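You operate a simulated robot arm through the tools that you are given. There is no shell and no other tool. Be economical: measure what you need, move in short steps, check, and stop when the job is done.

You run a simulated two-armed robot. Do the job below in one go: nothing can be reset, and whatever is moved stays where it is left.

JOB
Hold the pan, draw the coarse sieve out, nest the fine sieve and put the clear lid on.
Fine: the coarse sieve lies on the blue mat, between the pan and the wall.

The check looks at the end state, three seconds after you hand in, the way a careful person would. Anything else that was tipped, shoved, dropped, spilled or broken makes it a failure. Lids that push on must go on centred and level and be pressed home; caps that screw on are set level and turned clockwise until they are tight.

ROBOT AND FRAMES
Two 6-joint arms with two-finger grippers on one trunk, on a base that drives. Base frame: it is fixed to the floor where the robot stands at the start and does not move with it; the origin is under the middle of the robot, x ahead of it, y to its left, z up. Units: mm, rad, N and s.
The left shoulder is at the start at [60, 143, 900], the right one opposite. With the tool pointing down near the work surface each hand reaches from about 300 to 720 mm from the robot's upright axis, wherever it stands, measured 20 degrees to its own side. Places, roughly: blue mat [700, -100, 800]; fine sieve rim [900, -400, 900]; pan rim [600, -100, 900]. Payload 2.45 kg a hand.
The TCP of each hand is the grasp point between the finger pads, 26 mm short of the fingertips. In the tool frame z runs along the fingers and y along their closing line. The gripper opens to 96 mm. The gripper's body begins 69 mm behind the TCP.
Orientation is that of the tool frame in the base frame, as [roll, pitch, yaw] about the fixed x, y, z axes, in that order (R = Rz(yaw) Ry(pitch) Rx(roll)). With the fingers straight down and closing along the base's y, the tool's x points along the base's -x, its y along +y and its z along -z.

CONTROLS
- The arms move only by the tool step_arm. It takes "left_deltas", "right_deltas" or both (then of equal length, played together; a hand with none holds still); each is one flat list of numbers, 7 for each row, row after row: the shift along the tool's x, y, z in mm, then the turn, a rotation vector about the tool's x, y, z in rad, then the gripper command, from -1 (shut) to 1 (fully open), values between in proportion. In form: [dx, dy, dz, ax, ay, az, jaw, dx, dy, dz, ax, ay, az, jaw, ...]. A call has 1 to 12 rows; each row shifts and turns the commanded pose from where the row before left it, along the tool's axes as they then stand. Rows are played at 5 a second. More than 50 mm and 0.15 rad between two rows, or a gripper value outside its range, and nothing of the call is played. A pose out of reach is approached as far as the arm can. The call stops where the force on the tool passes 40 N (or 10 N more than at its start, if that is more) or the arm is blocked; 0.2 s more then pass. The fingers move at their own pace and stop on an object; they squeeze with about 23 N. The grip force told is the motor's: it shows also when the fingers shut on nothing. Time passes only in rows, and 0.2 s behind the last, so rows that do not move let the fingers close. It gives the time, the measured TCP pose, the force on the tool (base axes), the opening and the grip force at its end, in the units of the frame above (readings bear some noise), with the torque about the TCP (base axes, N m) and any sound that the robot's microphone picked up.
- Cameras (640 x 400 px; columns grow to the right, rows downward): "scene" is now at [121.2, -41.3, 1501]; the picture's right is [-0.57, -0.82, 0.00], its down [-0.64, 0.44, -0.62] and it looks along [0.51, -0.35, -0.78] (base axes); focal length 268 px, centre (320, 200). "left" rides on the left gripper at [82, -3, -98] in its tool frame; the picture's right is [0.04, 1.00, 0.00], its down [-0.73, 0.03, -0.68] and it looks along [-0.68, 0.03, 0.73] (tool axes); focal length 256 px, centre (320, 200). "right" rides on the right gripper at [82, 3, -98] in its tool frame; the picture's right is [-0.04, 1.00, 0.00], its down [-0.73, -0.03, -0.68] and it looks along [-0.68, -0.03, 0.73] (tool axes); focal length 256 px, centre (320, 200).
- camera(camera): a new picture of that camera. The clock stands still meanwhile.
- slide_trunk(by): slides the trunk up (or, below 0, down) by that many mm; the arms and the scene camera ride with it, the base frame stays. It gives what a move gives, with no picture.
- drive_base(legs): drives the robot by 1 to 6 legs, each [ahead, turn to the left] in mm and rad, along the robot's own axes; the way and the turn of a leg run together, so that a leg with both is an arc; at most 1500 mm and 3.142 rad a leg. The arms and the cameras ride along, it lands a little off, and it stops where it bumps. It gives what a move gives.
- turn_head(pan, tilt): turns the head with the scene camera to pan (to the left, within 1.501 rad either way) and tilt (down, from -0.506 to 1.204), counted from straight ahead of the robot. It gives what a move gives.
- measure_at(camera, pixels): for up to 12 pixels [column, row] of the newest picture of that camera ("zoom" is the newest enlarged one), the place [x, y, z] in the base frame of the surface seen there, good to about 2 mm. The clock stands still meanwhile.
- zoom(camera, box): a new picture of the part [left, top, right, bottom] of that camera's present view, enlarged. The clock stands still meanwhile.
- job_done(): hands the job in; it is judged then, once.

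Work in short steps. Measure before you move; look again where a grasp or a placing could have gone wrong, and mend it. You have 80 turns and 62 pictures in all, those below and enlarged ones among them. Open the grippers and draw the arms clear of the work before you hand the job in, unless the task says otherwise.

The tools are called after "Call:" as name(argument=value, ...) on one line, values as JSON. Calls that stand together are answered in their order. step_arm: Moves the arms, as the interface text tells. Its arguments: {"type":"object","properties":{"left_deltas":{"type":"array","items":{"type":"number"}},"right_deltas":{"type":"array","items":{"type":"number"}}},"required":[]} The other tools are called the same way: slide_trunk (by) slides the trunk up or down; drive_base (legs) drives the base; turn_head (pan, tilt) turns the head that bears the scene camera; camera (camera) takes a picture; measure_at (camera, pixels) gives the place of the surface under pixels of a picture; zoom (camera, box) takes an enlarged picture of a part of a camera's view; job_done () hands the job in.

At the start:

```text
t: 0.0
left_tcp_pos: [438.1, 35.5, 1215.2]
left_ee_rot: [-3.141, 0.0, 3.141]
left_contact_force: [0.5, -0.2, -0.1]
left_wrist_torque: [0.0, 0.04, 0.03]
left_width: 96.4
left_gripper_force: 0.1
right_tcp_pos: [313.7, -394.0, 1178.2]
right_ee_rot: [3.141, 0.001, -3.141]
right_contact_force: [0.6, 0.3, 0.5]
right_wrist_torque: [-0.01, 0.0, 0.01]
right_width: 95.8
right_gripper_force: 0.0
trunk travel left (down, up): [-525.0, 65.0]
robot x, y, heading: [-1.9, 2.1, -0.001]
head pan, tilt: [-0.604, 0.895]
```

scene: 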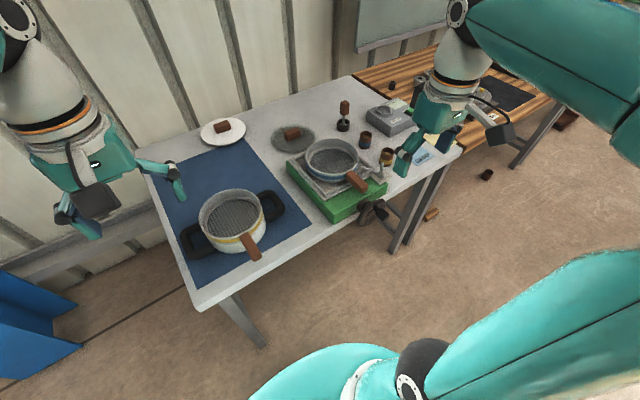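
right: 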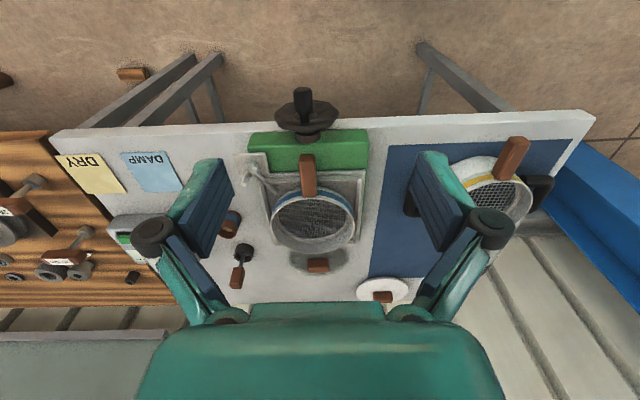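
left: 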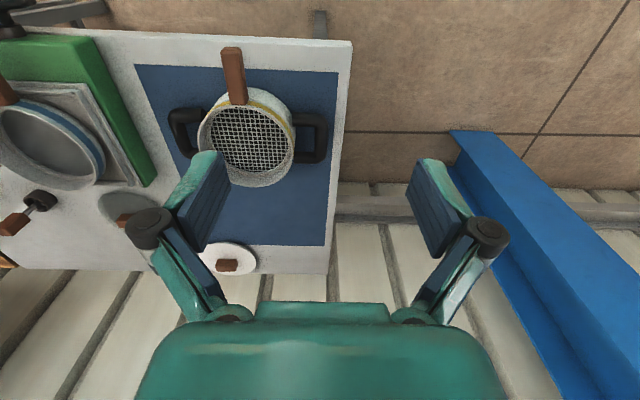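

I start with enlarged views of the pan region (scene ~230,220) and of the fine sieve region (330,160).

Call:
zoom(camera="scene", box=[160, 100, 320, 300])

Call:
measure_at(camera="scene", pixels=[[235, 218], [244, 234], [255, 250], [205, 210], [256, 196], [192, 240], [272, 205], [222, 126], [208, 135], [239, 128], [145, 170], [198, 305]])

Call:
zoom(camera="scene", box=[260, 80, 460, 230])

Call:
measure_at(camera="scene", pixels=[[330, 165], [306, 160], [358, 158], [330, 140], [348, 174], [362, 186], [291, 133], [272, 140], [300, 200], [383, 180], [340, 215], [222, 139]])

```text
2.00 times, centred on (240, 200) of scene
```

zoom: 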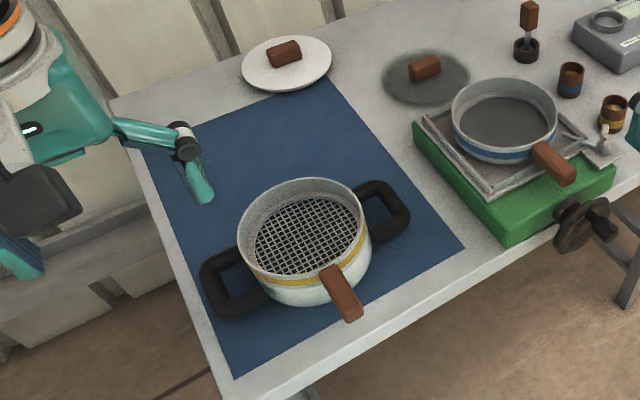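

```text
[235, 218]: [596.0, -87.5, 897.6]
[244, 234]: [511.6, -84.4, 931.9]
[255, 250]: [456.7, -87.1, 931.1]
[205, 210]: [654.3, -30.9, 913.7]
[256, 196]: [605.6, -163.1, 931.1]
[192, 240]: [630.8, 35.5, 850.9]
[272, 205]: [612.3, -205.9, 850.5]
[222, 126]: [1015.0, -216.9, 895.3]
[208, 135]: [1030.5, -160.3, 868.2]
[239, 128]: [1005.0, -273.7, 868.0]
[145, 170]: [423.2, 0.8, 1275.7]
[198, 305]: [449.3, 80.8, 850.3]
```

```text
2.67 times, centred on (360, 155) of scene
```

zoom: 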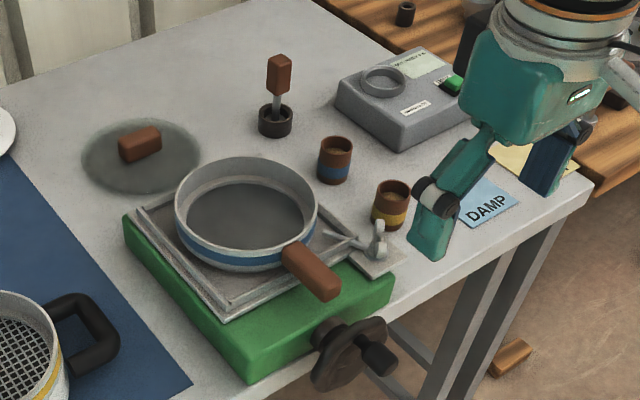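

```text
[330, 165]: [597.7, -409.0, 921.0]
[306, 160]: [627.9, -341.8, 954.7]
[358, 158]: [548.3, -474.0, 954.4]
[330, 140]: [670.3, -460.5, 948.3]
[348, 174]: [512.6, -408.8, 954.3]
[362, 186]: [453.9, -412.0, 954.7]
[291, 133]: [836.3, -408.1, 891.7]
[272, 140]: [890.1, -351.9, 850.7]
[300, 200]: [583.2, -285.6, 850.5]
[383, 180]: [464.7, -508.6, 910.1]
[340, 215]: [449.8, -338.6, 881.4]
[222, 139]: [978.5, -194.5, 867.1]
```

The fine sieve (330,160) stands on a green fixture with some metal lever at about (375,172); I look closer there and at the pan's details.

Call:
zoom(camera="scene", box=[280, 130, 400, 230])

Call:
zoom(camera="right", box=[230, 80, 390, 310])

Call:
zoom(camera="left", box=[120, 30, 350, 280])

```text
4.00 times, centred on (340, 180) of scene
```

zoom: 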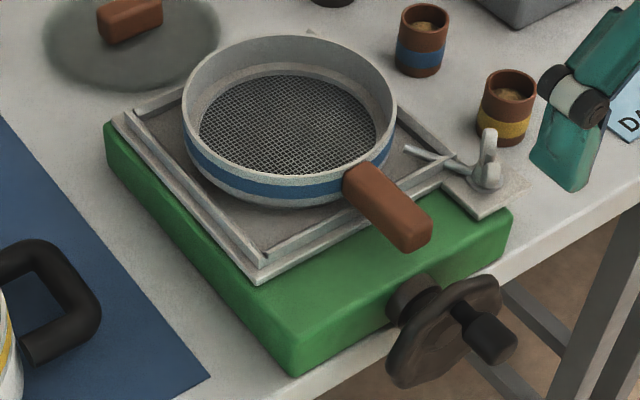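

```text
1.74 times, centred on (310, 195) of right
```

zoom: 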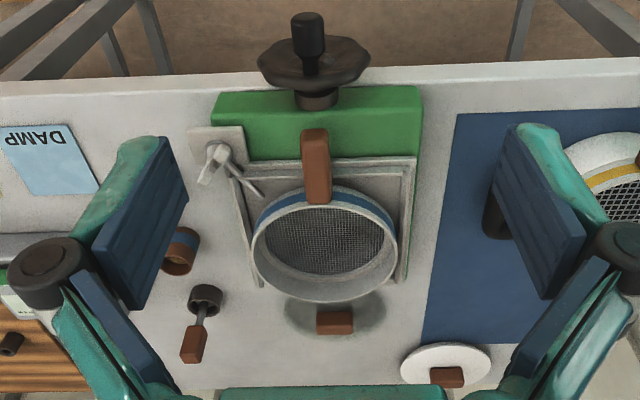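

```text
1.60 times, centred on (235, 155) of left
```

zoom: 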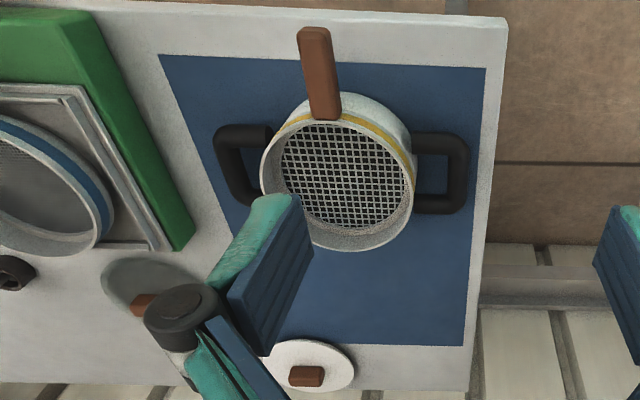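

Now I measure the mat's corners and the sieve/pan geometry, then look straight down at the base/table gap.

Call:
measure_at(camera="scene", pixels=[[238, 141], [309, 228], [217, 286], [166, 200], [245, 250], [232, 243], [226, 193], [206, 228], [262, 215], [198, 225], [278, 196], [283, 214]])

Call:
measure_at(camera="left", pixels=[[250, 182], [212, 140], [290, 118], [232, 52], [238, 100], [325, 115], [325, 155], [180, 112], [175, 135], [326, 244], [136, 68], [350, 42]])

Call:
turn_head(pan=0, tilt=1.15)

Call:
camera(camera="scene")

```text
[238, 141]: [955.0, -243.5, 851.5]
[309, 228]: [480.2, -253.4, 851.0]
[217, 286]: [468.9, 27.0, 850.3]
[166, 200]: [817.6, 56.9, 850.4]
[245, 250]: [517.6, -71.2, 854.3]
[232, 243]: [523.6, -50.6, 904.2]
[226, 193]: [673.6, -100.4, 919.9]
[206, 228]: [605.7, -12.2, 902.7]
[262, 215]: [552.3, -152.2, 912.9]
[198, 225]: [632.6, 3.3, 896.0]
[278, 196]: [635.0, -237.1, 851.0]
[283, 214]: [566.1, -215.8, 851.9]
```

```text
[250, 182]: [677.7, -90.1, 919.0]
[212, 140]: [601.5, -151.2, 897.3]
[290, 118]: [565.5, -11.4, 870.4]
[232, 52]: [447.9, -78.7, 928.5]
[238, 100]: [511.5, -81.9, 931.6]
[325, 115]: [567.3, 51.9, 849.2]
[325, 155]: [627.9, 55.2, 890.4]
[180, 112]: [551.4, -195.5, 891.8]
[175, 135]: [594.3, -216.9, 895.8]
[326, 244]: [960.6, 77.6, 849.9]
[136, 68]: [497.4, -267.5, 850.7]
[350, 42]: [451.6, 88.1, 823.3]
```

```text
t: 1.0
left_tcp_pos: [438.0, 35.6, 1215.9]
left_ee_rot: [3.141, 0.001, 3.141]
left_contact_force: [-0.2, 0.0, 0.0]
left_wrist_torque: [0.02, -0.01, 0.02]
left_width: 96.0
left_gripper_force: 0.1
right_tcp_pos: [312.5, -394.0, 1179.9]
right_ee_rot: [-3.141, 0.0, 3.141]
right_contact_force: [0.1, -0.3, 0.5]
right_wrist_torque: [0.01, -0.02, -0.02]
right_width: 96.1
right_gripper_force: 0.0
trunk travel left (down, up): [-525.0, 65.0]
robot x, y, heading: [1.9, -0.5, -0.001]
head pan, tilt: [0.0, 1.15]
```

```text
53 pictures are left
```

scene: 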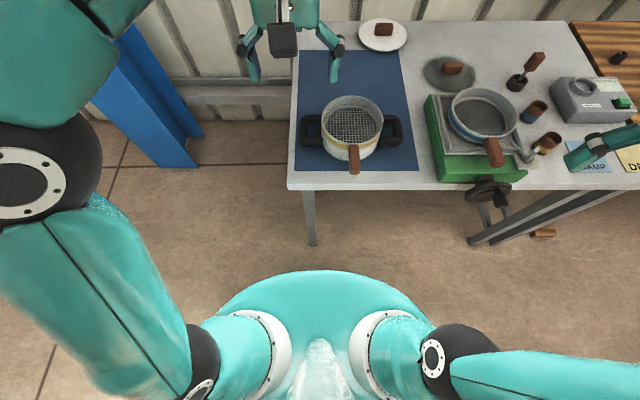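

I check how much floor gap there is between my base and the table.

Call:
measure_at(camera="scene", pixels=[[320, 265], [320, 275], [320, 290], [320, 186], [313, 240], [470, 240], [480, 205], [350, 60], [405, 55], [415, 165], [297, 165], [300, 55]])

Call:
zoom(camera="scene", box=[270, 60, 430, 200])

```text
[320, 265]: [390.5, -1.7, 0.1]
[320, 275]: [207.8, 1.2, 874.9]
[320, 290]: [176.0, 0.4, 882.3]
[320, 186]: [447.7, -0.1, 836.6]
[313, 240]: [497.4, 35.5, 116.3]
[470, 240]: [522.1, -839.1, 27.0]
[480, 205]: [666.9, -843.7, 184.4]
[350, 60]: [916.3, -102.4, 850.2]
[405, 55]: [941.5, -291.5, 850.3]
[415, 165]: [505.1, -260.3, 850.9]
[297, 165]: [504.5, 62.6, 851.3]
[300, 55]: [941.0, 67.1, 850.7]
```

```text
2.86 times, centred on (350, 130) of scene
```

zoom: 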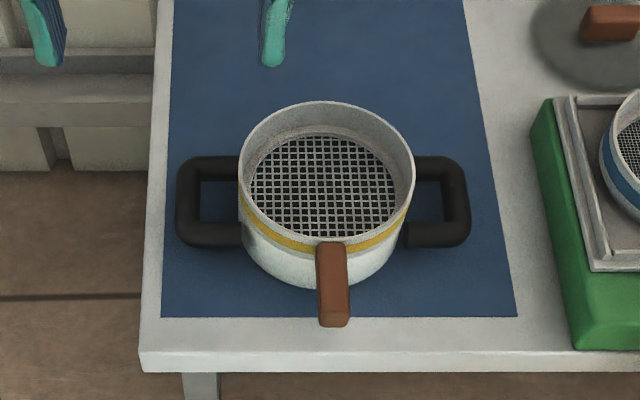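

Mat spans about x 490–960, y −265…65; pan centre ≈ (600,−82). I measure the left pan handle and sieve handle on this enlargement.

Call:
measure_at(camera="zoom", pixels=[[187, 180], [187, 215], [215, 232], [215, 165], [180, 200], [199, 200], [225, 200], [333, 250], [333, 310], [319, 290], [348, 290], [333, 272]])

Call:
measure_at(camera="scene", pixels=[[351, 98], [351, 107], [324, 125], [382, 125], [380, 112], [326, 115], [352, 140], [394, 120], [394, 140], [400, 130], [388, 130], [310, 118]])

```text
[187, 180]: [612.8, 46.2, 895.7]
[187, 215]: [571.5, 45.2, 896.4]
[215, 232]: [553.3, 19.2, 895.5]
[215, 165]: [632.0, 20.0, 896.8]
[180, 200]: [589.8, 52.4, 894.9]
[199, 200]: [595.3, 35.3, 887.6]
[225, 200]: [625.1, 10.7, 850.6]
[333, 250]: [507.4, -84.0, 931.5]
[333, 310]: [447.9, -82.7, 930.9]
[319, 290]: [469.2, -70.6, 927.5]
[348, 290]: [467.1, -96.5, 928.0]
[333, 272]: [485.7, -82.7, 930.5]
```

```text
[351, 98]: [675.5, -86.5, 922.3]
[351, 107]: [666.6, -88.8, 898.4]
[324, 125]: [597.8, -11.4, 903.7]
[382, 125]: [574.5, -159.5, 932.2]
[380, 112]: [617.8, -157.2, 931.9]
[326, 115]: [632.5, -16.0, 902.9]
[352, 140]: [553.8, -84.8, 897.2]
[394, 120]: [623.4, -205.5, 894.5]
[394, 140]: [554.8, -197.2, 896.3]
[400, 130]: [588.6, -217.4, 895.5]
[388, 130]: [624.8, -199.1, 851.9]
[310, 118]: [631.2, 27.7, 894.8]
```

Pan handle bar: x≈593, y≈45, top z 896; sieve handle y −70…−96, x 447–512, top z 931. I drive 130 mm ahead (torso front at 210, table edge 448) with the arms still high.

Call:
drive_base(legs=[[130, 0]])

```text
t: 2.3
left_tcp_pos: [567.1, 36.1, 1214.2]
left_ee_rot: [-3.141, -0.001, -3.137]
left_contact_force: [0.5, -0.8, 0.3]
left_wrist_torque: [0.0, 0.06, 0.02]
left_width: 96.2
left_gripper_force: 0.0
right_tcp_pos: [444.9, -393.6, 1177.9]
right_ee_rot: [3.141, -0.002, -3.139]
right_contact_force: [0.4, 0.0, 0.2]
right_wrist_torque: [0.01, 0.06, 0.03]
right_width: 96.1
right_gripper_force: 0.0
trunk travel left (down, up): [-525.0, 65.0]
robot x, y, heading: [130.5, -0.4, 0.002]
head pan, tilt: [0.0, 1.15]
```

Left: go above the pan handle with jaw ~56 mm; right: go above the sieve handle with jaw ~60 mm.

Call:
step_arm(left_deltas=[-26, 9, 40, 0, 0, 0, 0.167, 0, 0, 45, 0, 0, 0, 0.167, 0, 0, 45, 0, 0, 0, 0.167, 0, 0, 45, 0, 0, 0, 0.167, 0, 0, 45, 0, 0, 0, 0.167, 0, 0, 40, 0, 0, 0, 0.167, 0, 0, 30, 0, 0, 0, 0.167, 0, 0, 10, 0, 0, 0, 0.167], right_deltas=[-7, 40, 20, 0, 0, 0, 0.25, -7, 40, 20, 0, 0, 0, 0.25, -7, 40, 20, 0, 0, 0, 0.25, -7, 40, 20, 0, 0, 0, 0.25, -7, 40, 20, 0, 0, 0, 0.25, -7, 40, 25, 0, 0, 0, 0.25, 0, 40, 25, 0, 0, 0, 0.25, 0, 30, 20, 0, 0, 0, 0.25])

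Call:
camera(camera="left")

Call:
camera(camera="right")

```text
t: 4.1
left_tcp_pos: [592.4, 45.9, 915.7]
left_ee_rot: [-3.141, 0.001, -3.141]
left_contact_force: [-0.2, 0.0, -1.1]
left_wrist_torque: [0.0, 0.02, 0.02]
left_width: 56.4
left_gripper_force: 0.1
right_tcp_pos: [481.4, -80.6, 1009.8]
right_ee_rot: [3.141, -0.002, -3.138]
right_contact_force: [0.0, 0.8, -0.7]
right_wrist_torque: [0.01, 0.01, 0.0]
right_width: 59.9
right_gripper_force: 0.0
trunk travel left (down, up): [-525.0, 65.0]
robot x, y, heading: [128.6, 1.4, 0.005]
head pan, tilt: [0.0, 1.15]
```

```text
51 pictures are left
```

left: 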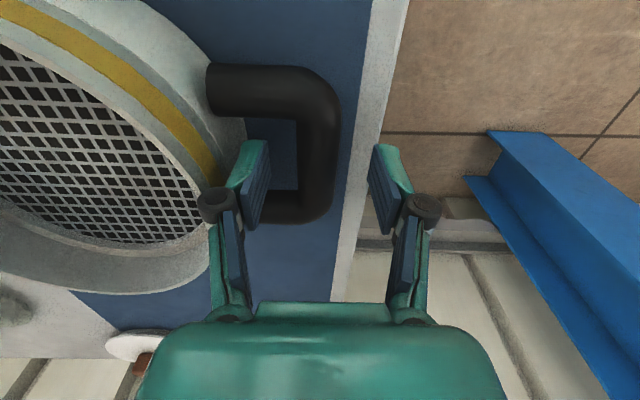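

```text
50 pictures are left
```

right: 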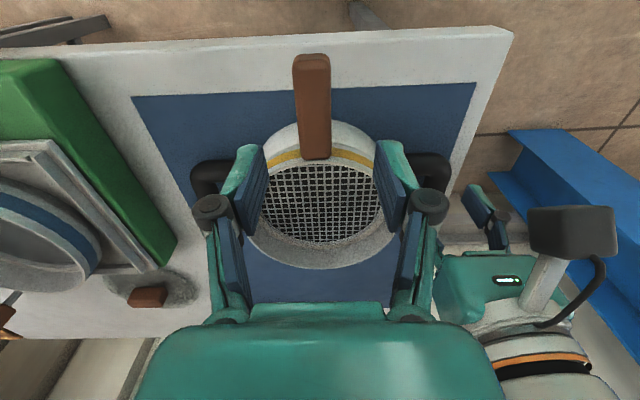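

Both are lined up (left fingers straddle the bar; right is over the handle). Left goes down 31 mm and closes; right goes down to the sieve handle and closes.

Call:
step_arm(left_deltas=[0, 0, 16, 0, 0, 0, 0.167, 0, 0, 15, 0, 0, 0, 0.167, 0, 0, 0, 0, 0, 0, -1, 0, 0, 0, 0, 0, 0, -1, 0, 0, 0, 0, 0, 0, -1, 0, 0, 0, 0, 0, 0, -1], right_deltas=[-5, -3, 30, 0, 0, 0, 0.25, 0, 0, 30, 0, 0, 0, 0.25, 0, 0, 20, 0, 0, 0, 0.25, 0, 0, 10, 0, 0, 0, 0.25, 0, 0, 0, 0, 0, 0, 0.25, 0, 0, 0, 0, 0, 0, 0.25])

Call:
camera(camera="right")

```text
t: 5.5
left_tcp_pos: [592.7, 44.7, 886.9]
left_ee_rot: [3.141, -0.001, -3.14]
left_contact_force: [-1.0, 0.3, -0.3]
left_wrist_torque: [-0.02, -0.01, -0.03]
left_width: 23.5
left_gripper_force: 22.7
right_tcp_pos: [488.9, -85.7, 918.0]
right_ee_rot: [3.141, 0.001, -3.139]
right_contact_force: [0.2, -0.4, -1.0]
right_wrist_torque: [0.03, 0.06, -0.03]
right_width: 59.8
right_gripper_force: 0.1
trunk travel left (down, up): [-525.0, 65.0]
robot x, y, heading: [127.4, -2.3, 0.0]
head pan, tilt: [0.0, 1.15]
```

```text
49 pictures are left
```

right: 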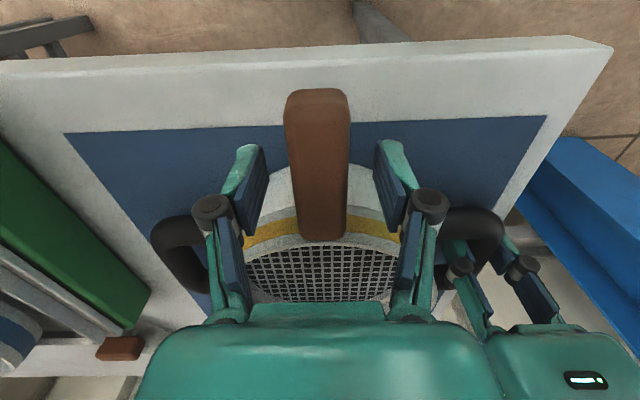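

The pan handle is held (23.5 mm). The right fingers straddle the brown handle centrally; I close them and then draw up a little.

Call:
step_arm(right_deltas=[0, 0, 0, 0, 0, 0, -1, 0, 0, 0, 0, 0, 0, -1, 0, 0, 0, 0, 0, 0, -1])

Call:
step_arm(right_deltas=[0, 0, -5, 0, 0, 0, -1, 0, 0, -5, 0, 0, 0, -1, 0, 0, -5, 0, 0, 0, -1, 0, 0, 0, 0, 0, 0, -1])

Call:
camera(camera="right")

```text
t: 6.3
left_tcp_pos: [591.4, 43.6, 885.5]
left_ee_rot: [3.14, 0.0, -3.14]
left_contact_force: [-2.2, -1.2, -0.4]
left_wrist_torque: [-0.01, 0.03, 0.01]
left_width: 23.6
left_gripper_force: 23.6
right_tcp_pos: [489.2, -85.8, 921.3]
right_ee_rot: [3.141, 0.001, -3.138]
right_contact_force: [-0.2, 2.2, 0.5]
right_wrist_torque: [0.0, 0.06, -0.01]
right_width: 25.0
right_gripper_force: 23.3
trunk travel left (down, up): [-525.0, 65.0]
robot x, y, heading: [135.0, 0.7, 0.002]
head pan, tilt: [0.0, 1.15]
```

```text
t: 7.3
left_tcp_pos: [592.0, 43.7, 887.5]
left_ee_rot: [3.139, -0.001, -3.14]
left_contact_force: [-0.2, -0.1, 0.1]
left_wrist_torque: [-0.02, -0.04, -0.08]
left_width: 23.4
left_gripper_force: 23.4
right_tcp_pos: [489.8, -86.5, 934.5]
right_ee_rot: [-3.141, 0.0, -3.14]
right_contact_force: [-0.1, -0.4, -2.7]
right_wrist_torque: [0.0, 0.19, 0.0]
right_width: 25.1
right_gripper_force: 22.9
trunk travel left (down, up): [-525.0, 65.0]
robot x, y, heading: [128.3, 2.3, -0.001]
head pan, tilt: [0.0, 1.15]
```

```text
48 pictures are left
```

right: 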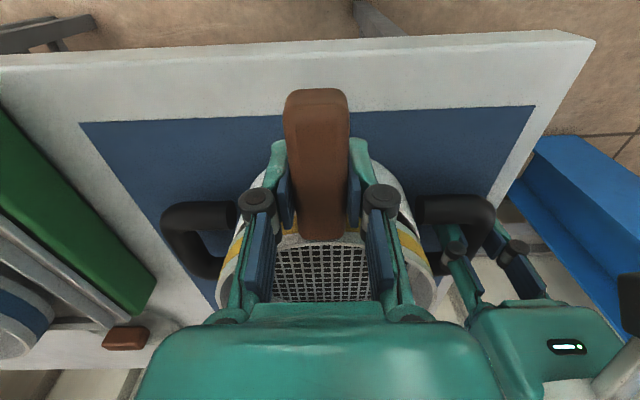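

The sieve rises with only ~2.7 N, still level with the handle in the same picture place. I lift it a further 90 mm.

Call:
step_arm(right_deltas=[0, 0, -10, 0, 0, 0, -1, 0, 0, -15, 0, 0, 0, -1, 0, 0, -15, 0, 0, 0, -1, 0, 0, -20, 0, 0, 0, -1, 0, 0, -20, 0, 0, 0, -1, 0, 0, -20, 0, 0, 0, -1])

Call:
camera(camera="scene")

Call:
camera(camera="left")

```text
t: 8.7
left_tcp_pos: [593.4, 43.3, 885.9]
left_ee_rot: [3.141, 0.001, -3.138]
left_contact_force: [-0.6, 0.2, 0.7]
left_wrist_torque: [0.01, -0.13, 0.02]
left_width: 23.4
left_gripper_force: 22.4
right_tcp_pos: [491.3, -88.1, 1034.5]
right_ee_rot: [-3.141, -0.002, -3.14]
right_contact_force: [-0.7, 0.6, -2.1]
right_wrist_torque: [0.0, 0.21, 0.01]
right_width: 24.9
right_gripper_force: 23.1
trunk travel left (down, up): [-525.0, 65.0]
robot x, y, heading: [131.8, -2.6, -0.003]
head pan, tilt: [0.0, 1.15]
```

```text
47 pictures are left
```

scene: 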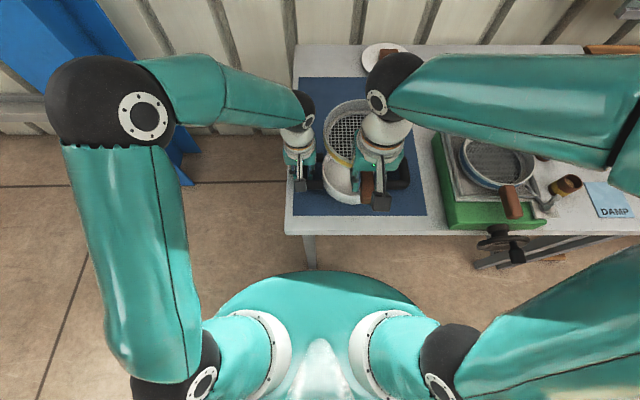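

```text
46 pictures are left
```

left: 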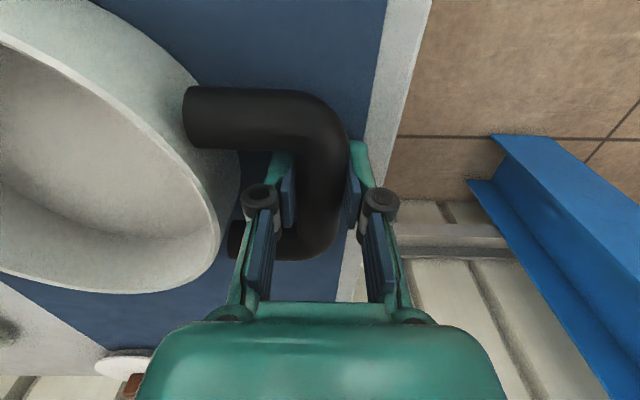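

The sieve is out and the pan hasn't moved. I carry the sieve to −y, then forward over the mat behind the pan, keeping clear of the left gripper.

Call:
step_arm(right_deltas=[0, -25, 0, 0, 0, 0, -1, 0, -36, 0, 0, 0, 0, -1, 0, -36, 0, 0, 0, 0, -1, -20, 0, 0, 0, 0, 0, -1, -36, 0, 0, 0, 0, 0, -1, -36, 0, 0, 0, 0, 0, -1, -36, 0, 0, 0, 0, 0, -1, -36, 0, 0, 0, 0, 0, -1, -36, 0, 0, 0, 0, 0, -1, -34, 0, 0, 0, 0, 0, -1])

Call:
step_arm(right_deltas=[0, 0, 0, 0, 0, -0.06, -1, 0, 0, 0, 0, 0, -0.12, -1, 0, 0, 0, 0, 0, -0.13, -1, 0, 0, 0, 0, 0, -0.13, -1, 0, 0, 0, 0, 0, -0.13, -1, 0, 0, 0, 0, 0, -0.13, -1, 0, 0, 0, 0, 0, -0.085, -1])

Call:
turn_head(pan=0, tilt=0.95)

Call:
camera(camera="scene")

Call:
camera(camera="right")

```text
t: 10.9
left_tcp_pos: [592.7, 45.0, 885.6]
left_ee_rot: [3.141, -0.001, -3.14]
left_contact_force: [1.6, 0.6, 0.7]
left_wrist_torque: [0.15, 0.0, 0.08]
left_width: 23.5
left_gripper_force: 23.4
right_tcp_pos: [724.2, -182.6, 1033.1]
right_ee_rot: [3.14, -0.002, -3.139]
right_contact_force: [0.4, -0.2, -1.0]
right_wrist_torque: [0.01, 0.16, -0.01]
right_width: 25.1
right_gripper_force: 22.9
trunk travel left (down, up): [-525.0, 65.0]
robot x, y, heading: [125.9, 1.5, 0.003]
head pan, tilt: [0.0, 1.15]
```

```text
t: 12.5
left_tcp_pos: [592.8, 44.6, 886.5]
left_ee_rot: [3.141, 0.0, -3.14]
left_contact_force: [-0.8, -1.7, 1.8]
left_wrist_torque: [0.03, -0.01, -0.07]
left_width: 23.1
left_gripper_force: 22.7
right_tcp_pos: [724.4, -183.3, 1033.6]
right_ee_rot: [3.139, -0.001, -2.353]
right_contact_force: [1.0, -0.3, -1.6]
right_wrist_torque: [-0.12, 0.13, 0.0]
right_width: 24.9
right_gripper_force: 23.1
trunk travel left (down, up): [-525.0, 65.0]
robot x, y, heading: [131.7, 0.9, 0.006]
head pan, tilt: [0.0, 1.15]
```

```text
t: 13.2
left_tcp_pos: [591.8, 43.9, 886.8]
left_ee_rot: [-3.141, 0.002, -3.139]
left_contact_force: [-0.6, -0.6, 1.2]
left_wrist_torque: [-0.01, -0.02, -0.04]
left_width: 23.7
left_gripper_force: 23.3
right_tcp_pos: [723.4, -183.4, 1034.7]
right_ee_rot: [3.14, 0.0, -2.355]
right_contact_force: [-0.5, -0.2, -2.8]
right_wrist_torque: [-0.12, 0.13, 0.01]
right_width: 24.9
right_gripper_force: 23.1
trunk travel left (down, up): [-525.0, 65.0]
robot x, y, heading: [126.1, -1.7, 0.003]
head pan, tilt: [0.0, 0.949]
```

```text
45 pictures are left
```

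scene: 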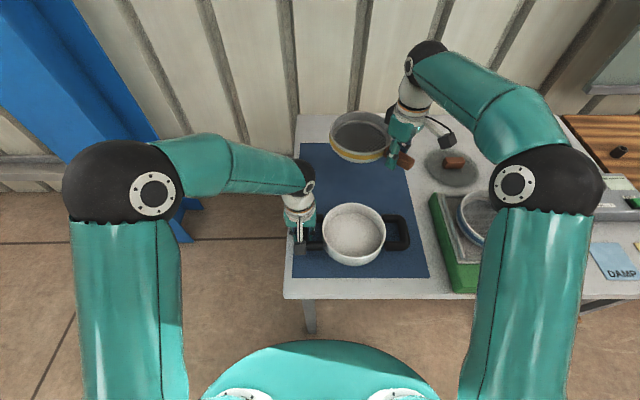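

```text
44 pictures are left
```

right: 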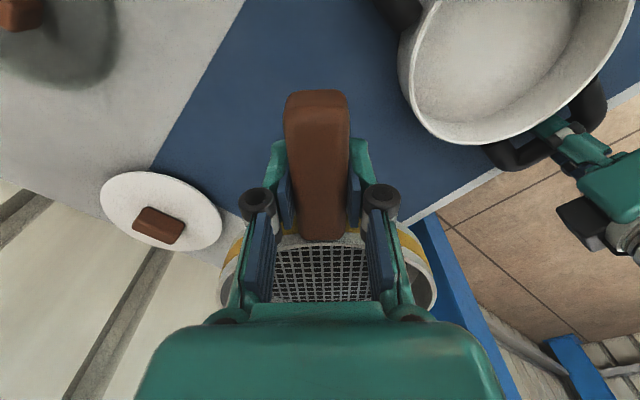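

Sieve hovers over the mat behind the pan. I measure the sieve (rim, bottom edge) and the pan rim in the scene picture.

Call:
measure_at(camera="scene", pixels=[[331, 130], [360, 112], [389, 130], [360, 150], [360, 160], [360, 163], [360, 130], [353, 204], [385, 232], [323, 235], [353, 264], [353, 235]])

Call:
measure_at(camera="left", pixels=[[202, 200], [195, 90], [100, 10], [60, 150], [215, 235], [100, 292]])

Call:
zoom(camera="scene", box=[300, 90, 480, 290])

```text
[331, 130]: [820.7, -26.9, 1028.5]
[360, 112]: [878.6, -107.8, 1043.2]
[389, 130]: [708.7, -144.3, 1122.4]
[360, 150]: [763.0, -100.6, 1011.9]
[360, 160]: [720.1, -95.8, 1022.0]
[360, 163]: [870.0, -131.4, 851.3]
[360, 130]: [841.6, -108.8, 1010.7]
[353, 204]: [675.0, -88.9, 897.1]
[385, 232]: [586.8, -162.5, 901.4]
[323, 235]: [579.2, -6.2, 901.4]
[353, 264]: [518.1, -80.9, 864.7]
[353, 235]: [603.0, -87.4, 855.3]
```

```text
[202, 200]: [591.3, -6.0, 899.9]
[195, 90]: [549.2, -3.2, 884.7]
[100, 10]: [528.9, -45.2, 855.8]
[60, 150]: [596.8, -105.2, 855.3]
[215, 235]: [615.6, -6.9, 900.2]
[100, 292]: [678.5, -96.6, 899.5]
```

```text
2.00 times, centred on (390, 190) of scene
```

zoom: 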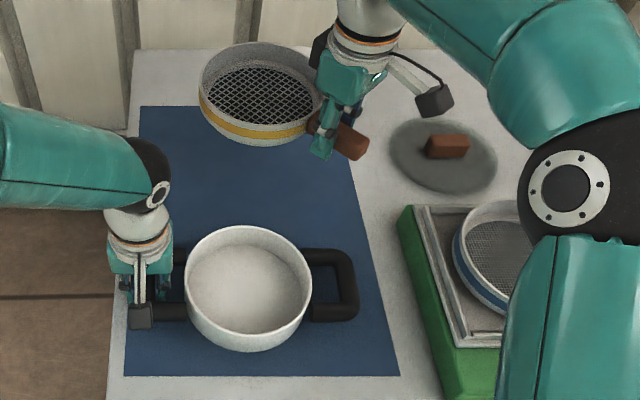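

The pan rim is at z≈900, centre ≈(595,−84), inside empty. I lower the sieve to TCP z 905, then check.

Call:
step_arm(right_deltas=[0, 0, 20, 0, 0, 0, -1, 0, 0, 25, 0, 0, 0, -1, 0, 0, 25, 0, 0, 0, -1, 0, 0, 25, 0, 0, 0, -1, 0, 0, 20, 0, 0, 0, -1, 0, 0, 14, 0, 0, 0, -1])

Call:
zoom(camera="scene", box=[310, 100, 430, 200])

```text
t: 14.6
left_tcp_pos: [592.3, 44.7, 886.0]
left_ee_rot: [3.14, -0.002, -3.141]
left_contact_force: [-0.2, -0.4, 1.6]
left_wrist_torque: [0.03, 0.06, 0.0]
left_width: 23.5
left_gripper_force: 22.9
right_tcp_pos: [724.8, -182.6, 904.3]
right_ee_rot: [3.14, 0.0, -2.354]
right_contact_force: [0.1, 0.0, -2.1]
right_wrist_torque: [-0.1, 0.11, 0.01]
right_width: 25.0
right_gripper_force: 23.1
trunk travel left (down, up): [-525.0, 65.0]
robot x, y, heading: [128.9, -0.8, 0.003]
head pan, tilt: [0.0, 0.949]
```

```text
4.00 times, centred on (370, 150) of scene
```

zoom: 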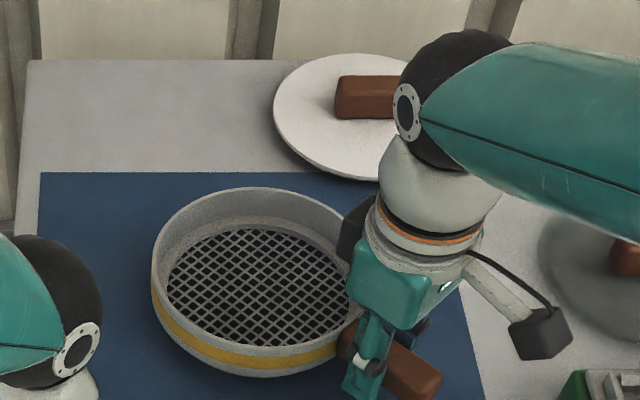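

Not touching yet (force unchanged −2 N). I lower in small steps until it touches.

Call:
step_arm(right_deltas=[0, 0, 4, 0, 0, 0, -1, 0, 0, 4, 0, 0, 0, -1, 0, 0, 3, 0, 0, 0, -1, 0, 0, 0, 0, 0, 0, -1])

Call:
step_arm(right_deltas=[0, 0, 3, 0, 0, 0, -1, 0, 0, 0, 0, 0, 0, -1])

Call:
step_arm(right_deltas=[0, 0, 3, 0, 0, 0, -1, 0, 0, 0, 0, 0, 0, -1])

```text
t: 15.6
left_tcp_pos: [594.0, 45.0, 886.3]
left_ee_rot: [3.141, 0.001, -3.14]
left_contact_force: [0.0, 0.7, 1.4]
left_wrist_torque: [-0.01, 0.01, 0.0]
left_width: 23.3
left_gripper_force: 22.5
right_tcp_pos: [724.0, -182.5, 894.1]
right_ee_rot: [3.14, -0.001, -2.355]
right_contact_force: [0.6, -0.7, -1.8]
right_wrist_torque: [-0.16, 0.09, -0.05]
right_width: 24.8
right_gripper_force: 23.1
trunk travel left (down, up): [-525.0, 65.0]
robot x, y, heading: [128.2, 0.6, 0.002]
head pan, tilt: [0.0, 0.949]
```

```text
t: 16.2
left_tcp_pos: [592.3, 44.4, 886.4]
left_ee_rot: [-3.142, -0.001, -3.14]
left_contact_force: [-1.4, 0.9, 0.8]
left_wrist_torque: [0.02, 0.02, -0.05]
left_width: 23.3
left_gripper_force: 23.0
right_tcp_pos: [724.0, -182.5, 890.5]
right_ee_rot: [3.14, 0.0, -2.354]
right_contact_force: [-0.2, 0.2, -2.9]
right_wrist_torque: [-0.11, 0.1, 0.0]
right_width: 24.7
right_gripper_force: 22.5
trunk travel left (down, up): [-525.0, 65.0]
robot x, y, heading: [130.6, -1.2, 0.002]
head pan, tilt: [0.0, 0.949]
```

```text
t: 16.8
left_tcp_pos: [593.2, 45.2, 885.9]
left_ee_rot: [-3.141, 0.001, -3.141]
left_contact_force: [-0.2, 0.2, 0.4]
left_wrist_torque: [0.02, 0.0, -0.05]
left_width: 23.4
left_gripper_force: 23.1
right_tcp_pos: [723.4, -180.7, 887.2]
right_ee_rot: [3.139, -0.001, -2.355]
right_contact_force: [-0.6, 0.1, -1.6]
right_wrist_torque: [-0.1, 0.14, 0.02]
right_width: 24.7
right_gripper_force: 22.7
trunk travel left (down, up): [-525.0, 65.0]
robot x, y, heading: [132.5, -1.3, 0.001]
head pan, tilt: [0.0, 0.949]
```

Still hanging (torque unchanged). I continue in 2 mm steps.

Call:
step_arm(right_deltas=[0, 0, 2, 0, 0, 0, -1, 0, 0, 0, 0, 0, 0, -1])

Call:
step_arm(right_deltas=[0, 0, 2, 0, 0, 0, -1, 0, 0, 0, 0, 0, 0, -1])

Call:
step_arm(right_deltas=[0, 0, 2, 0, 0, 0, -1, 0, 0, 0, 0, 0, 0, -1])

Call:
zoom(camera="scene", box=[310, 100, 430, 200])

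```text
t: 17.4
left_tcp_pos: [592.0, 45.2, 886.4]
left_ee_rot: [3.141, 0.0, -3.141]
left_contact_force: [-0.9, -0.3, 1.2]
left_wrist_torque: [0.01, 0.03, 0.0]
left_width: 23.5
left_gripper_force: 23.2
right_tcp_pos: [723.3, -182.8, 886.6]
right_ee_rot: [3.14, -0.001, -2.353]
right_contact_force: [0.7, -0.3, -2.7]
right_wrist_torque: [-0.14, 0.12, -0.01]
right_width: 24.8
right_gripper_force: 22.8
trunk travel left (down, up): [-525.0, 65.0]
robot x, y, heading: [130.2, -3.6, 0.001]
head pan, tilt: [0.0, 0.949]
```

```text
t: 18.0
left_tcp_pos: [592.1, 45.4, 887.2]
left_ee_rot: [-3.141, -0.001, -3.139]
left_contact_force: [-0.4, 0.8, 0.7]
left_wrist_torque: [0.0, -0.05, -0.04]
left_width: 23.3
left_gripper_force: 23.1
right_tcp_pos: [724.4, -181.5, 884.4]
right_ee_rot: [3.14, 0.002, -2.355]
right_contact_force: [0.0, 0.1, -3.4]
right_wrist_torque: [-0.11, 0.14, -0.01]
right_width: 24.9
right_gripper_force: 22.4
trunk travel left (down, up): [-525.0, 65.0]
robot x, y, heading: [128.2, -0.4, -0.002]
head pan, tilt: [0.0, 0.949]
```

```text
t: 18.6
left_tcp_pos: [592.4, 45.3, 886.1]
left_ee_rot: [-3.14, -0.001, -3.14]
left_contact_force: [0.0, -0.4, 0.7]
left_wrist_torque: [-0.01, 0.05, 0.02]
left_width: 23.4
left_gripper_force: 22.9
right_tcp_pos: [724.0, -182.0, 883.6]
right_ee_rot: [3.139, 0.001, -2.355]
right_contact_force: [0.2, 0.9, 3.3]
right_wrist_torque: [0.54, -0.52, 0.07]
right_width: 24.8
right_gripper_force: 23.5
trunk travel left (down, up): [-525.0, 65.0]
robot x, y, heading: [127.0, 1.2, -0.004]
head pan, tilt: [0.0, 0.949]
```

```text
4.00 times, centred on (370, 150) of scene
```

zoom: 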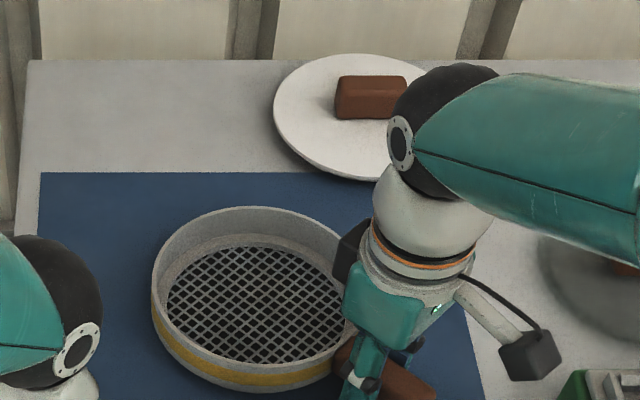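

It has touched (force +3.3 N, torque reversed). I release to 60 mm and draw up.

Call:
step_arm(right_deltas=[0, 0, 0, 0, 0, 0, 0.25, 0, 0, 0, 0, 0, 0, 0.25, 0, 0, -10, 0, 0, 0, 0.25, 0, 0, -30, 0, 0, 0, 0.25, 0, 0, -40, 0, 0, 0, 0.25, 0, 0, -50, 0, 0, 0, 0.25, 0, 0, -50, 0, 0, 0, 0.25])

Call:
camera(camera="scene")

Call:
measure_at(camera="scene", pixels=[[349, 163], [374, 165], [374, 154], [395, 190], [330, 180], [500, 200], [455, 160], [435, 170], [480, 175]])

```text
t: 20.2
left_tcp_pos: [591.4, 43.8, 886.1]
left_ee_rot: [-3.142, -0.001, -3.14]
left_contact_force: [-0.9, 0.5, 0.0]
left_wrist_torque: [-0.24, 0.07, -0.12]
left_width: 23.4
left_gripper_force: 22.8
right_tcp_pos: [723.9, -180.3, 1061.7]
right_ee_rot: [3.139, 0.002, -2.355]
right_contact_force: [-0.2, -0.2, -0.2]
right_wrist_torque: [0.03, 0.02, -0.02]
right_width: 59.9
right_gripper_force: 0.2
trunk travel left (down, up): [-525.0, 65.0]
robot x, y, heading: [126.8, 0.0, 0.002]
head pan, tilt: [0.0, 0.949]
```

```text
40 pictures are left
```

scene: 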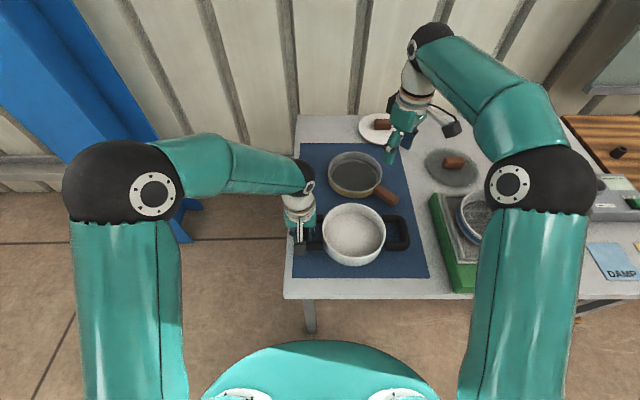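

```text
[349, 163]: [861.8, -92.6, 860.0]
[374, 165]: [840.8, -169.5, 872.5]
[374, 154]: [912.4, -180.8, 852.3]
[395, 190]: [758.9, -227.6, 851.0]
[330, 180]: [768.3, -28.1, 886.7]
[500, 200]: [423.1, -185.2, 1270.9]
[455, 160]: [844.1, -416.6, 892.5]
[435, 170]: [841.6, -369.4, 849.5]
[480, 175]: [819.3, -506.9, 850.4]
```

Coarse sieve lies flat on the mat behind the pan. Now I turn the right hand back and go over the fine sieve's handle (≈(487,−411), top z 955).

Call:
step_arm(right_deltas=[0, 0, 0, 0, 0, 0.131, 0.25, 0, 0, 0, 0, 0, 0.131, 0.25, 0, 0, 0, 0, 0, 0.131, 0.25, 0, 0, 0, 0, 0, 0.131, 0.25, 0, 0, 0, 0, 0, 0.131, 0.25, 0, 0, 0, 0, 0, 0.131, 0.25, 36, -35, 0, 0, 0, 0, 0.25, 36, -35, 0, 0, 0, 0, 0.25, 36, -35, 0, 0, 0, 0, 0.25, 36, -35, 0, 0, 0, 0, 0.25, 36, -35, 0, 0, 0, 0, 0.25, 36, -35, 0, 0, 0, 0, 0.25])

Call:
step_arm(right_deltas=[10, -10, 10, 0, 0, 0, 0.25, 11, -11, 10, 0, 0, 0, 0.25])

Call:
camera(camera="right")

Call:
turn_head(pan=-0.75, tilt=0.95)

Call:
camera(camera="scene")

```text
refused: row 7 steps farther than a row can; nothing moved
```

```text
t: 20.8
left_tcp_pos: [593.2, 45.1, 886.1]
left_ee_rot: [-3.141, 0.001, -3.14]
left_contact_force: [-0.1, -1.1, 0.2]
left_wrist_torque: [0.0, 0.0, -0.03]
left_width: 23.2
left_gripper_force: 22.7
right_tcp_pos: [723.6, -211.3, 1041.6]
right_ee_rot: [3.14, 0.001, -2.353]
right_contact_force: [-0.3, 0.0, 0.3]
right_wrist_torque: [-0.01, -0.03, 0.0]
right_width: 59.7
right_gripper_force: 0.1
trunk travel left (down, up): [-525.0, 65.0]
robot x, y, heading: [131.4, 0.9, 0.001]
head pan, tilt: [0.0, 0.949]
```

```text
39 pictures are left
```

right: 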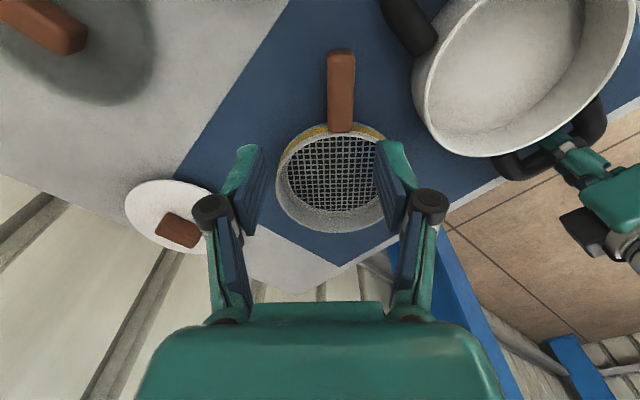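

```text
t: 21.9
left_tcp_pos: [593.3, 44.2, 886.8]
left_ee_rot: [3.141, 0.001, -3.14]
left_contact_force: [-0.1, -0.6, -0.3]
left_wrist_torque: [0.03, -0.02, -0.08]
left_width: 23.3
left_gripper_force: 22.6
right_tcp_pos: [723.4, -210.3, 1042.7]
right_ee_rot: [3.141, 0.0, -2.355]
right_contact_force: [0.4, 0.0, -0.2]
right_wrist_torque: [0.0, -0.01, 0.03]
right_width: 59.8
right_gripper_force: 0.1
trunk travel left (down, up): [-525.0, 65.0]
robot x, y, heading: [127.4, -1.9, 0.0]
head pan, tilt: [-0.75, 0.949]
```

```text
38 pictures are left
```

scene: 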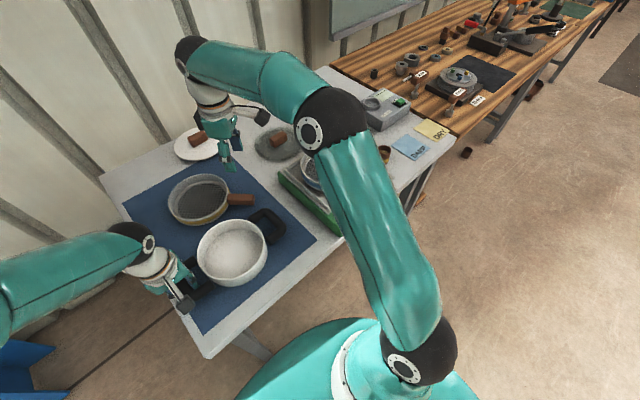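

The row was over the 50 mm limit; the hand is at (724,−211,1042). I turn it back and travel in smaller rows.

Call:
step_arm(right_deltas=[0, 0, -10, 0, 0, 0.131, 0.25, 0, 0, -10, 0, 0, 0.131, 0.25, 0, 0, 0, 0, 0, 0.131, 0.25, 0, 0, 0, 0, 0, 0.131, 0.25, 0, 0, 0, 0, 0, 0.131, 0.25, 0, 0, 0, 0, 0, 0.131, 0.25, 35, -33, 0, 0, 0, 0, 0.25, 35, -33, 0, 0, 0, 0, 0.25, 35, -33, 0, 0, 0, 0, 0.25, 35, -33, 0, 0, 0, 0, 0.25, 35, -33, 0, 0, 0, 0, 0.25, 35, -33, 0, 0, 0, 0, 0.25])

Call:
step_arm(right_deltas=[27, -2, 15, 0, 0, 0, 0.25, 0, 0, 15, 0, 0, 0, 0.25])

Call:
camera(camera="right")

```text
t: 24.5
left_tcp_pos: [592.1, 44.5, 886.6]
left_ee_rot: [3.141, 0.001, -3.141]
left_contact_force: [-1.6, -0.7, -0.7]
left_wrist_torque: [-0.21, 0.11, -0.21]
left_width: 23.4
left_gripper_force: 23.0
right_tcp_pos: [512.1, -411.0, 1063.1]
right_ee_rot: [3.142, 0.0, -3.138]
right_contact_force: [1.0, -0.8, -0.1]
right_wrist_torque: [0.0, 0.0, -0.02]
right_width: 59.9
right_gripper_force: 0.0
trunk travel left (down, up): [-525.0, 65.0]
robot x, y, heading: [133.8, -1.8, -0.003]
head pan, tilt: [-0.75, 0.949]
```

```text
t: 25.1
left_tcp_pos: [592.6, 45.0, 885.5]
left_ee_rot: [3.14, 0.001, -3.14]
left_contact_force: [1.3, 0.2, 0.3]
left_wrist_torque: [0.07, 0.07, 0.14]
left_width: 23.3
left_gripper_force: 22.9
right_tcp_pos: [486.3, -414.5, 1032.3]
right_ee_rot: [3.142, 0.001, 3.14]
right_contact_force: [0.4, 1.0, -0.5]
right_wrist_torque: [0.05, 0.01, 0.01]
right_width: 60.1
right_gripper_force: 0.1
trunk travel left (down, up): [-525.0, 65.0]
robot x, y, heading: [129.8, 0.6, 0.003]
head pan, tilt: [-0.75, 0.949]
```

```text
37 pictures are left
```

right: 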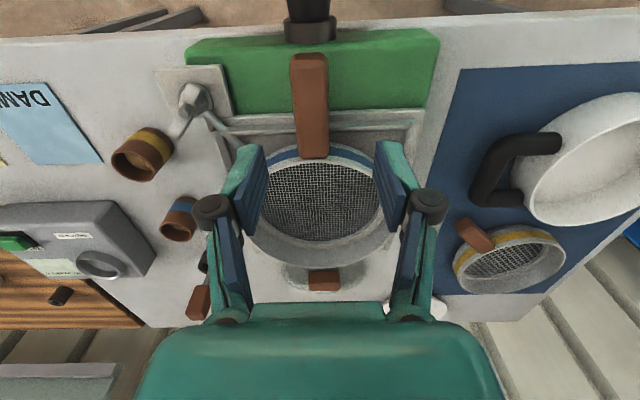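

I measure the fine sieve's handle and rim and zoom on the clamp lever near (215,120) to see whether it holds the sieve.

Call:
measure_at(camera="right", pixels=[[310, 65], [310, 140], [293, 100], [326, 100], [255, 165], [384, 165], [318, 205], [318, 256], [215, 125], [240, 133], [192, 98], [378, 122]])

Call:
zoom(camera="right", box=[150, 50, 310, 150])

```text
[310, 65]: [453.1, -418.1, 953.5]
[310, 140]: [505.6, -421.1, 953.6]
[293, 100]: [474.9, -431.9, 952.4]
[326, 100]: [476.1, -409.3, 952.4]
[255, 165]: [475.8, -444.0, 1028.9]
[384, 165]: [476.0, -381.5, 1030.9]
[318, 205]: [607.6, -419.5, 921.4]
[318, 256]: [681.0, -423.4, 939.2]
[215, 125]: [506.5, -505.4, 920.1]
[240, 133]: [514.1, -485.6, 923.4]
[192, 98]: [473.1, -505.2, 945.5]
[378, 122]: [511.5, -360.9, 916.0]
```

```text
4.00 times, centred on (230, 100) of right
```

zoom: 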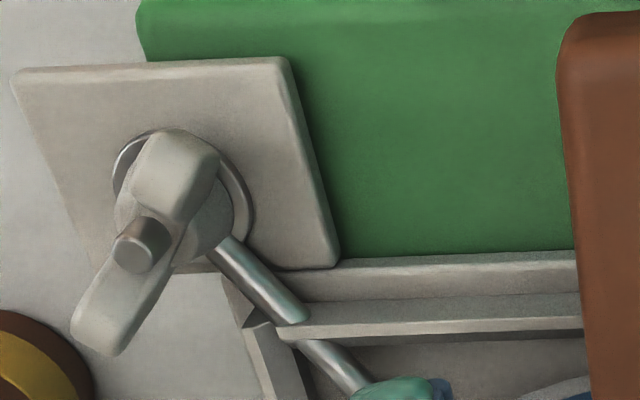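

A rod with a wing nut points at the sieve; I shift the hand 70 mm to +y to see its tip uncovered.

Call:
step_arm(right_deltas=[20, 40, -20, 0, 0, 0, 0.25, 20, 35, 0, 0, 0, 0, 0.25])

Call:
zoom(camera="right", box=[110, 60, 270, 180])

```text
t: 25.7
left_tcp_pos: [593.2, 45.1, 887.5]
left_ee_rot: [3.141, 0.0, 3.141]
left_contact_force: [-1.0, 1.2, 0.6]
left_wrist_torque: [-0.17, 0.12, -0.17]
left_width: 23.3
left_gripper_force: 22.5
right_tcp_pos: [444.8, -337.1, 1054.6]
right_ee_rot: [3.14, 0.0, -3.141]
right_contact_force: [0.7, 0.4, -0.8]
right_wrist_torque: [0.0, 0.0, -0.03]
right_width: 60.2
right_gripper_force: 0.0
trunk travel left (down, up): [-525.0, 65.0]
robot x, y, heading: [130.9, -1.7, 0.002]
head pan, tilt: [-0.75, 0.949]
```

```text
3.33 times, centred on (190, 120) of right
```

zoom: 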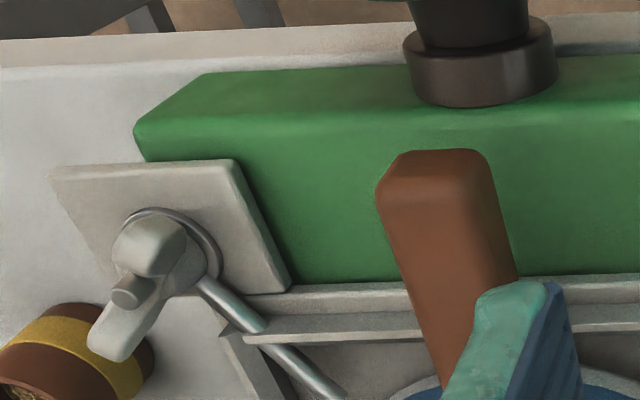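

Call:
zoom(camera="right", box=[120, 120, 280, 240])

Call:
measure_at(camera="zoom", pixels=[[170, 148], [220, 185], [255, 210], [270, 225], [330, 190], [300, 240]])

```text
3.33 times, centred on (200, 180) of right
```

zoom: 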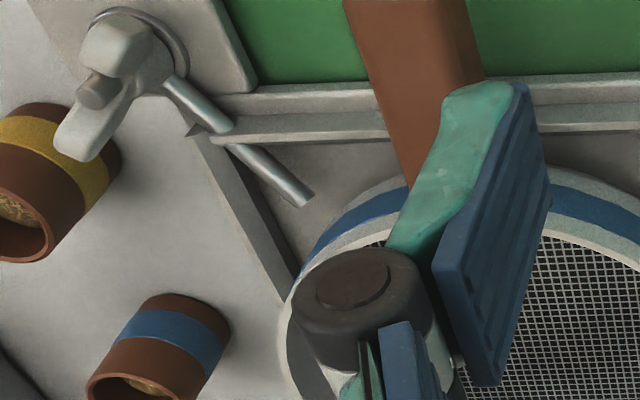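

```text
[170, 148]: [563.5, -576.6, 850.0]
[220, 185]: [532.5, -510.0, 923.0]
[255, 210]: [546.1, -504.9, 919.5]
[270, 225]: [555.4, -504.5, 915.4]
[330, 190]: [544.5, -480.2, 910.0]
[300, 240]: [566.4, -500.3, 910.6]
```

The rod tip (540,−490,921) stops ~10 mm short of the sieve wall, so the sieve is free. I go over the handle at (492,−419) and down to z≈985.

Call:
step_arm(right_deltas=[-23, -41, 0, 0, 0, 0, 0.25, -24, -41, 10, 0, 0, 0, 0.25, 0, 0, 30, 0, 0, 0, 0.25, 0, 0, 30, 0, 0, 0, 0.25, 0, 0, 0, 0, 0, 0, 0.25])

Call:
camera(camera="right")

Call:
measure_at(camera="right", pixels=[[290, 150], [338, 150], [315, 100], [315, 200], [220, 60], [420, 60]])

```text
t: 26.9
left_tcp_pos: [592.0, 43.8, 887.2]
left_ee_rot: [-3.141, 0.0, -3.14]
left_contact_force: [-0.1, 0.6, 0.6]
left_wrist_torque: [-0.11, 0.05, -0.01]
left_width: 23.7
left_gripper_force: 23.1
right_tcp_pos: [492.9, -418.8, 982.6]
right_ee_rot: [-3.141, 0.001, 3.14]
right_contact_force: [-0.2, 0.4, 0.1]
right_wrist_torque: [0.0, -0.01, 0.02]
right_width: 59.9
right_gripper_force: 0.1
trunk travel left (down, up): [-525.0, 65.0]
robot x, y, heading: [128.9, 1.3, 0.002]
head pan, tilt: [-0.75, 0.949]
```

```text
33 pictures are left
```

right: 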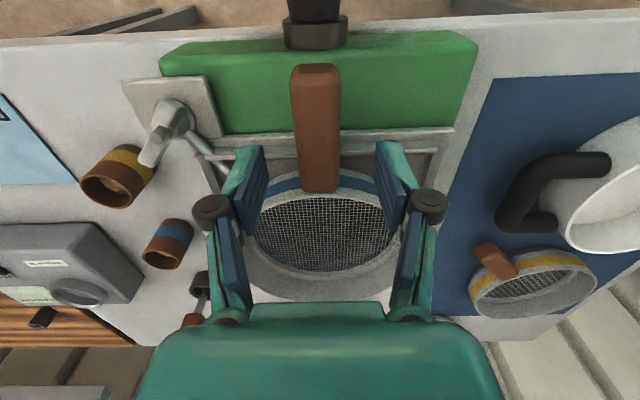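

```text
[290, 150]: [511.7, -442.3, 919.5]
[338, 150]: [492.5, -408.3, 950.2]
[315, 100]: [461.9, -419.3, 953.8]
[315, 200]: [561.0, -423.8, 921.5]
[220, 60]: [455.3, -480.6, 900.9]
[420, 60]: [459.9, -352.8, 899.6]
```

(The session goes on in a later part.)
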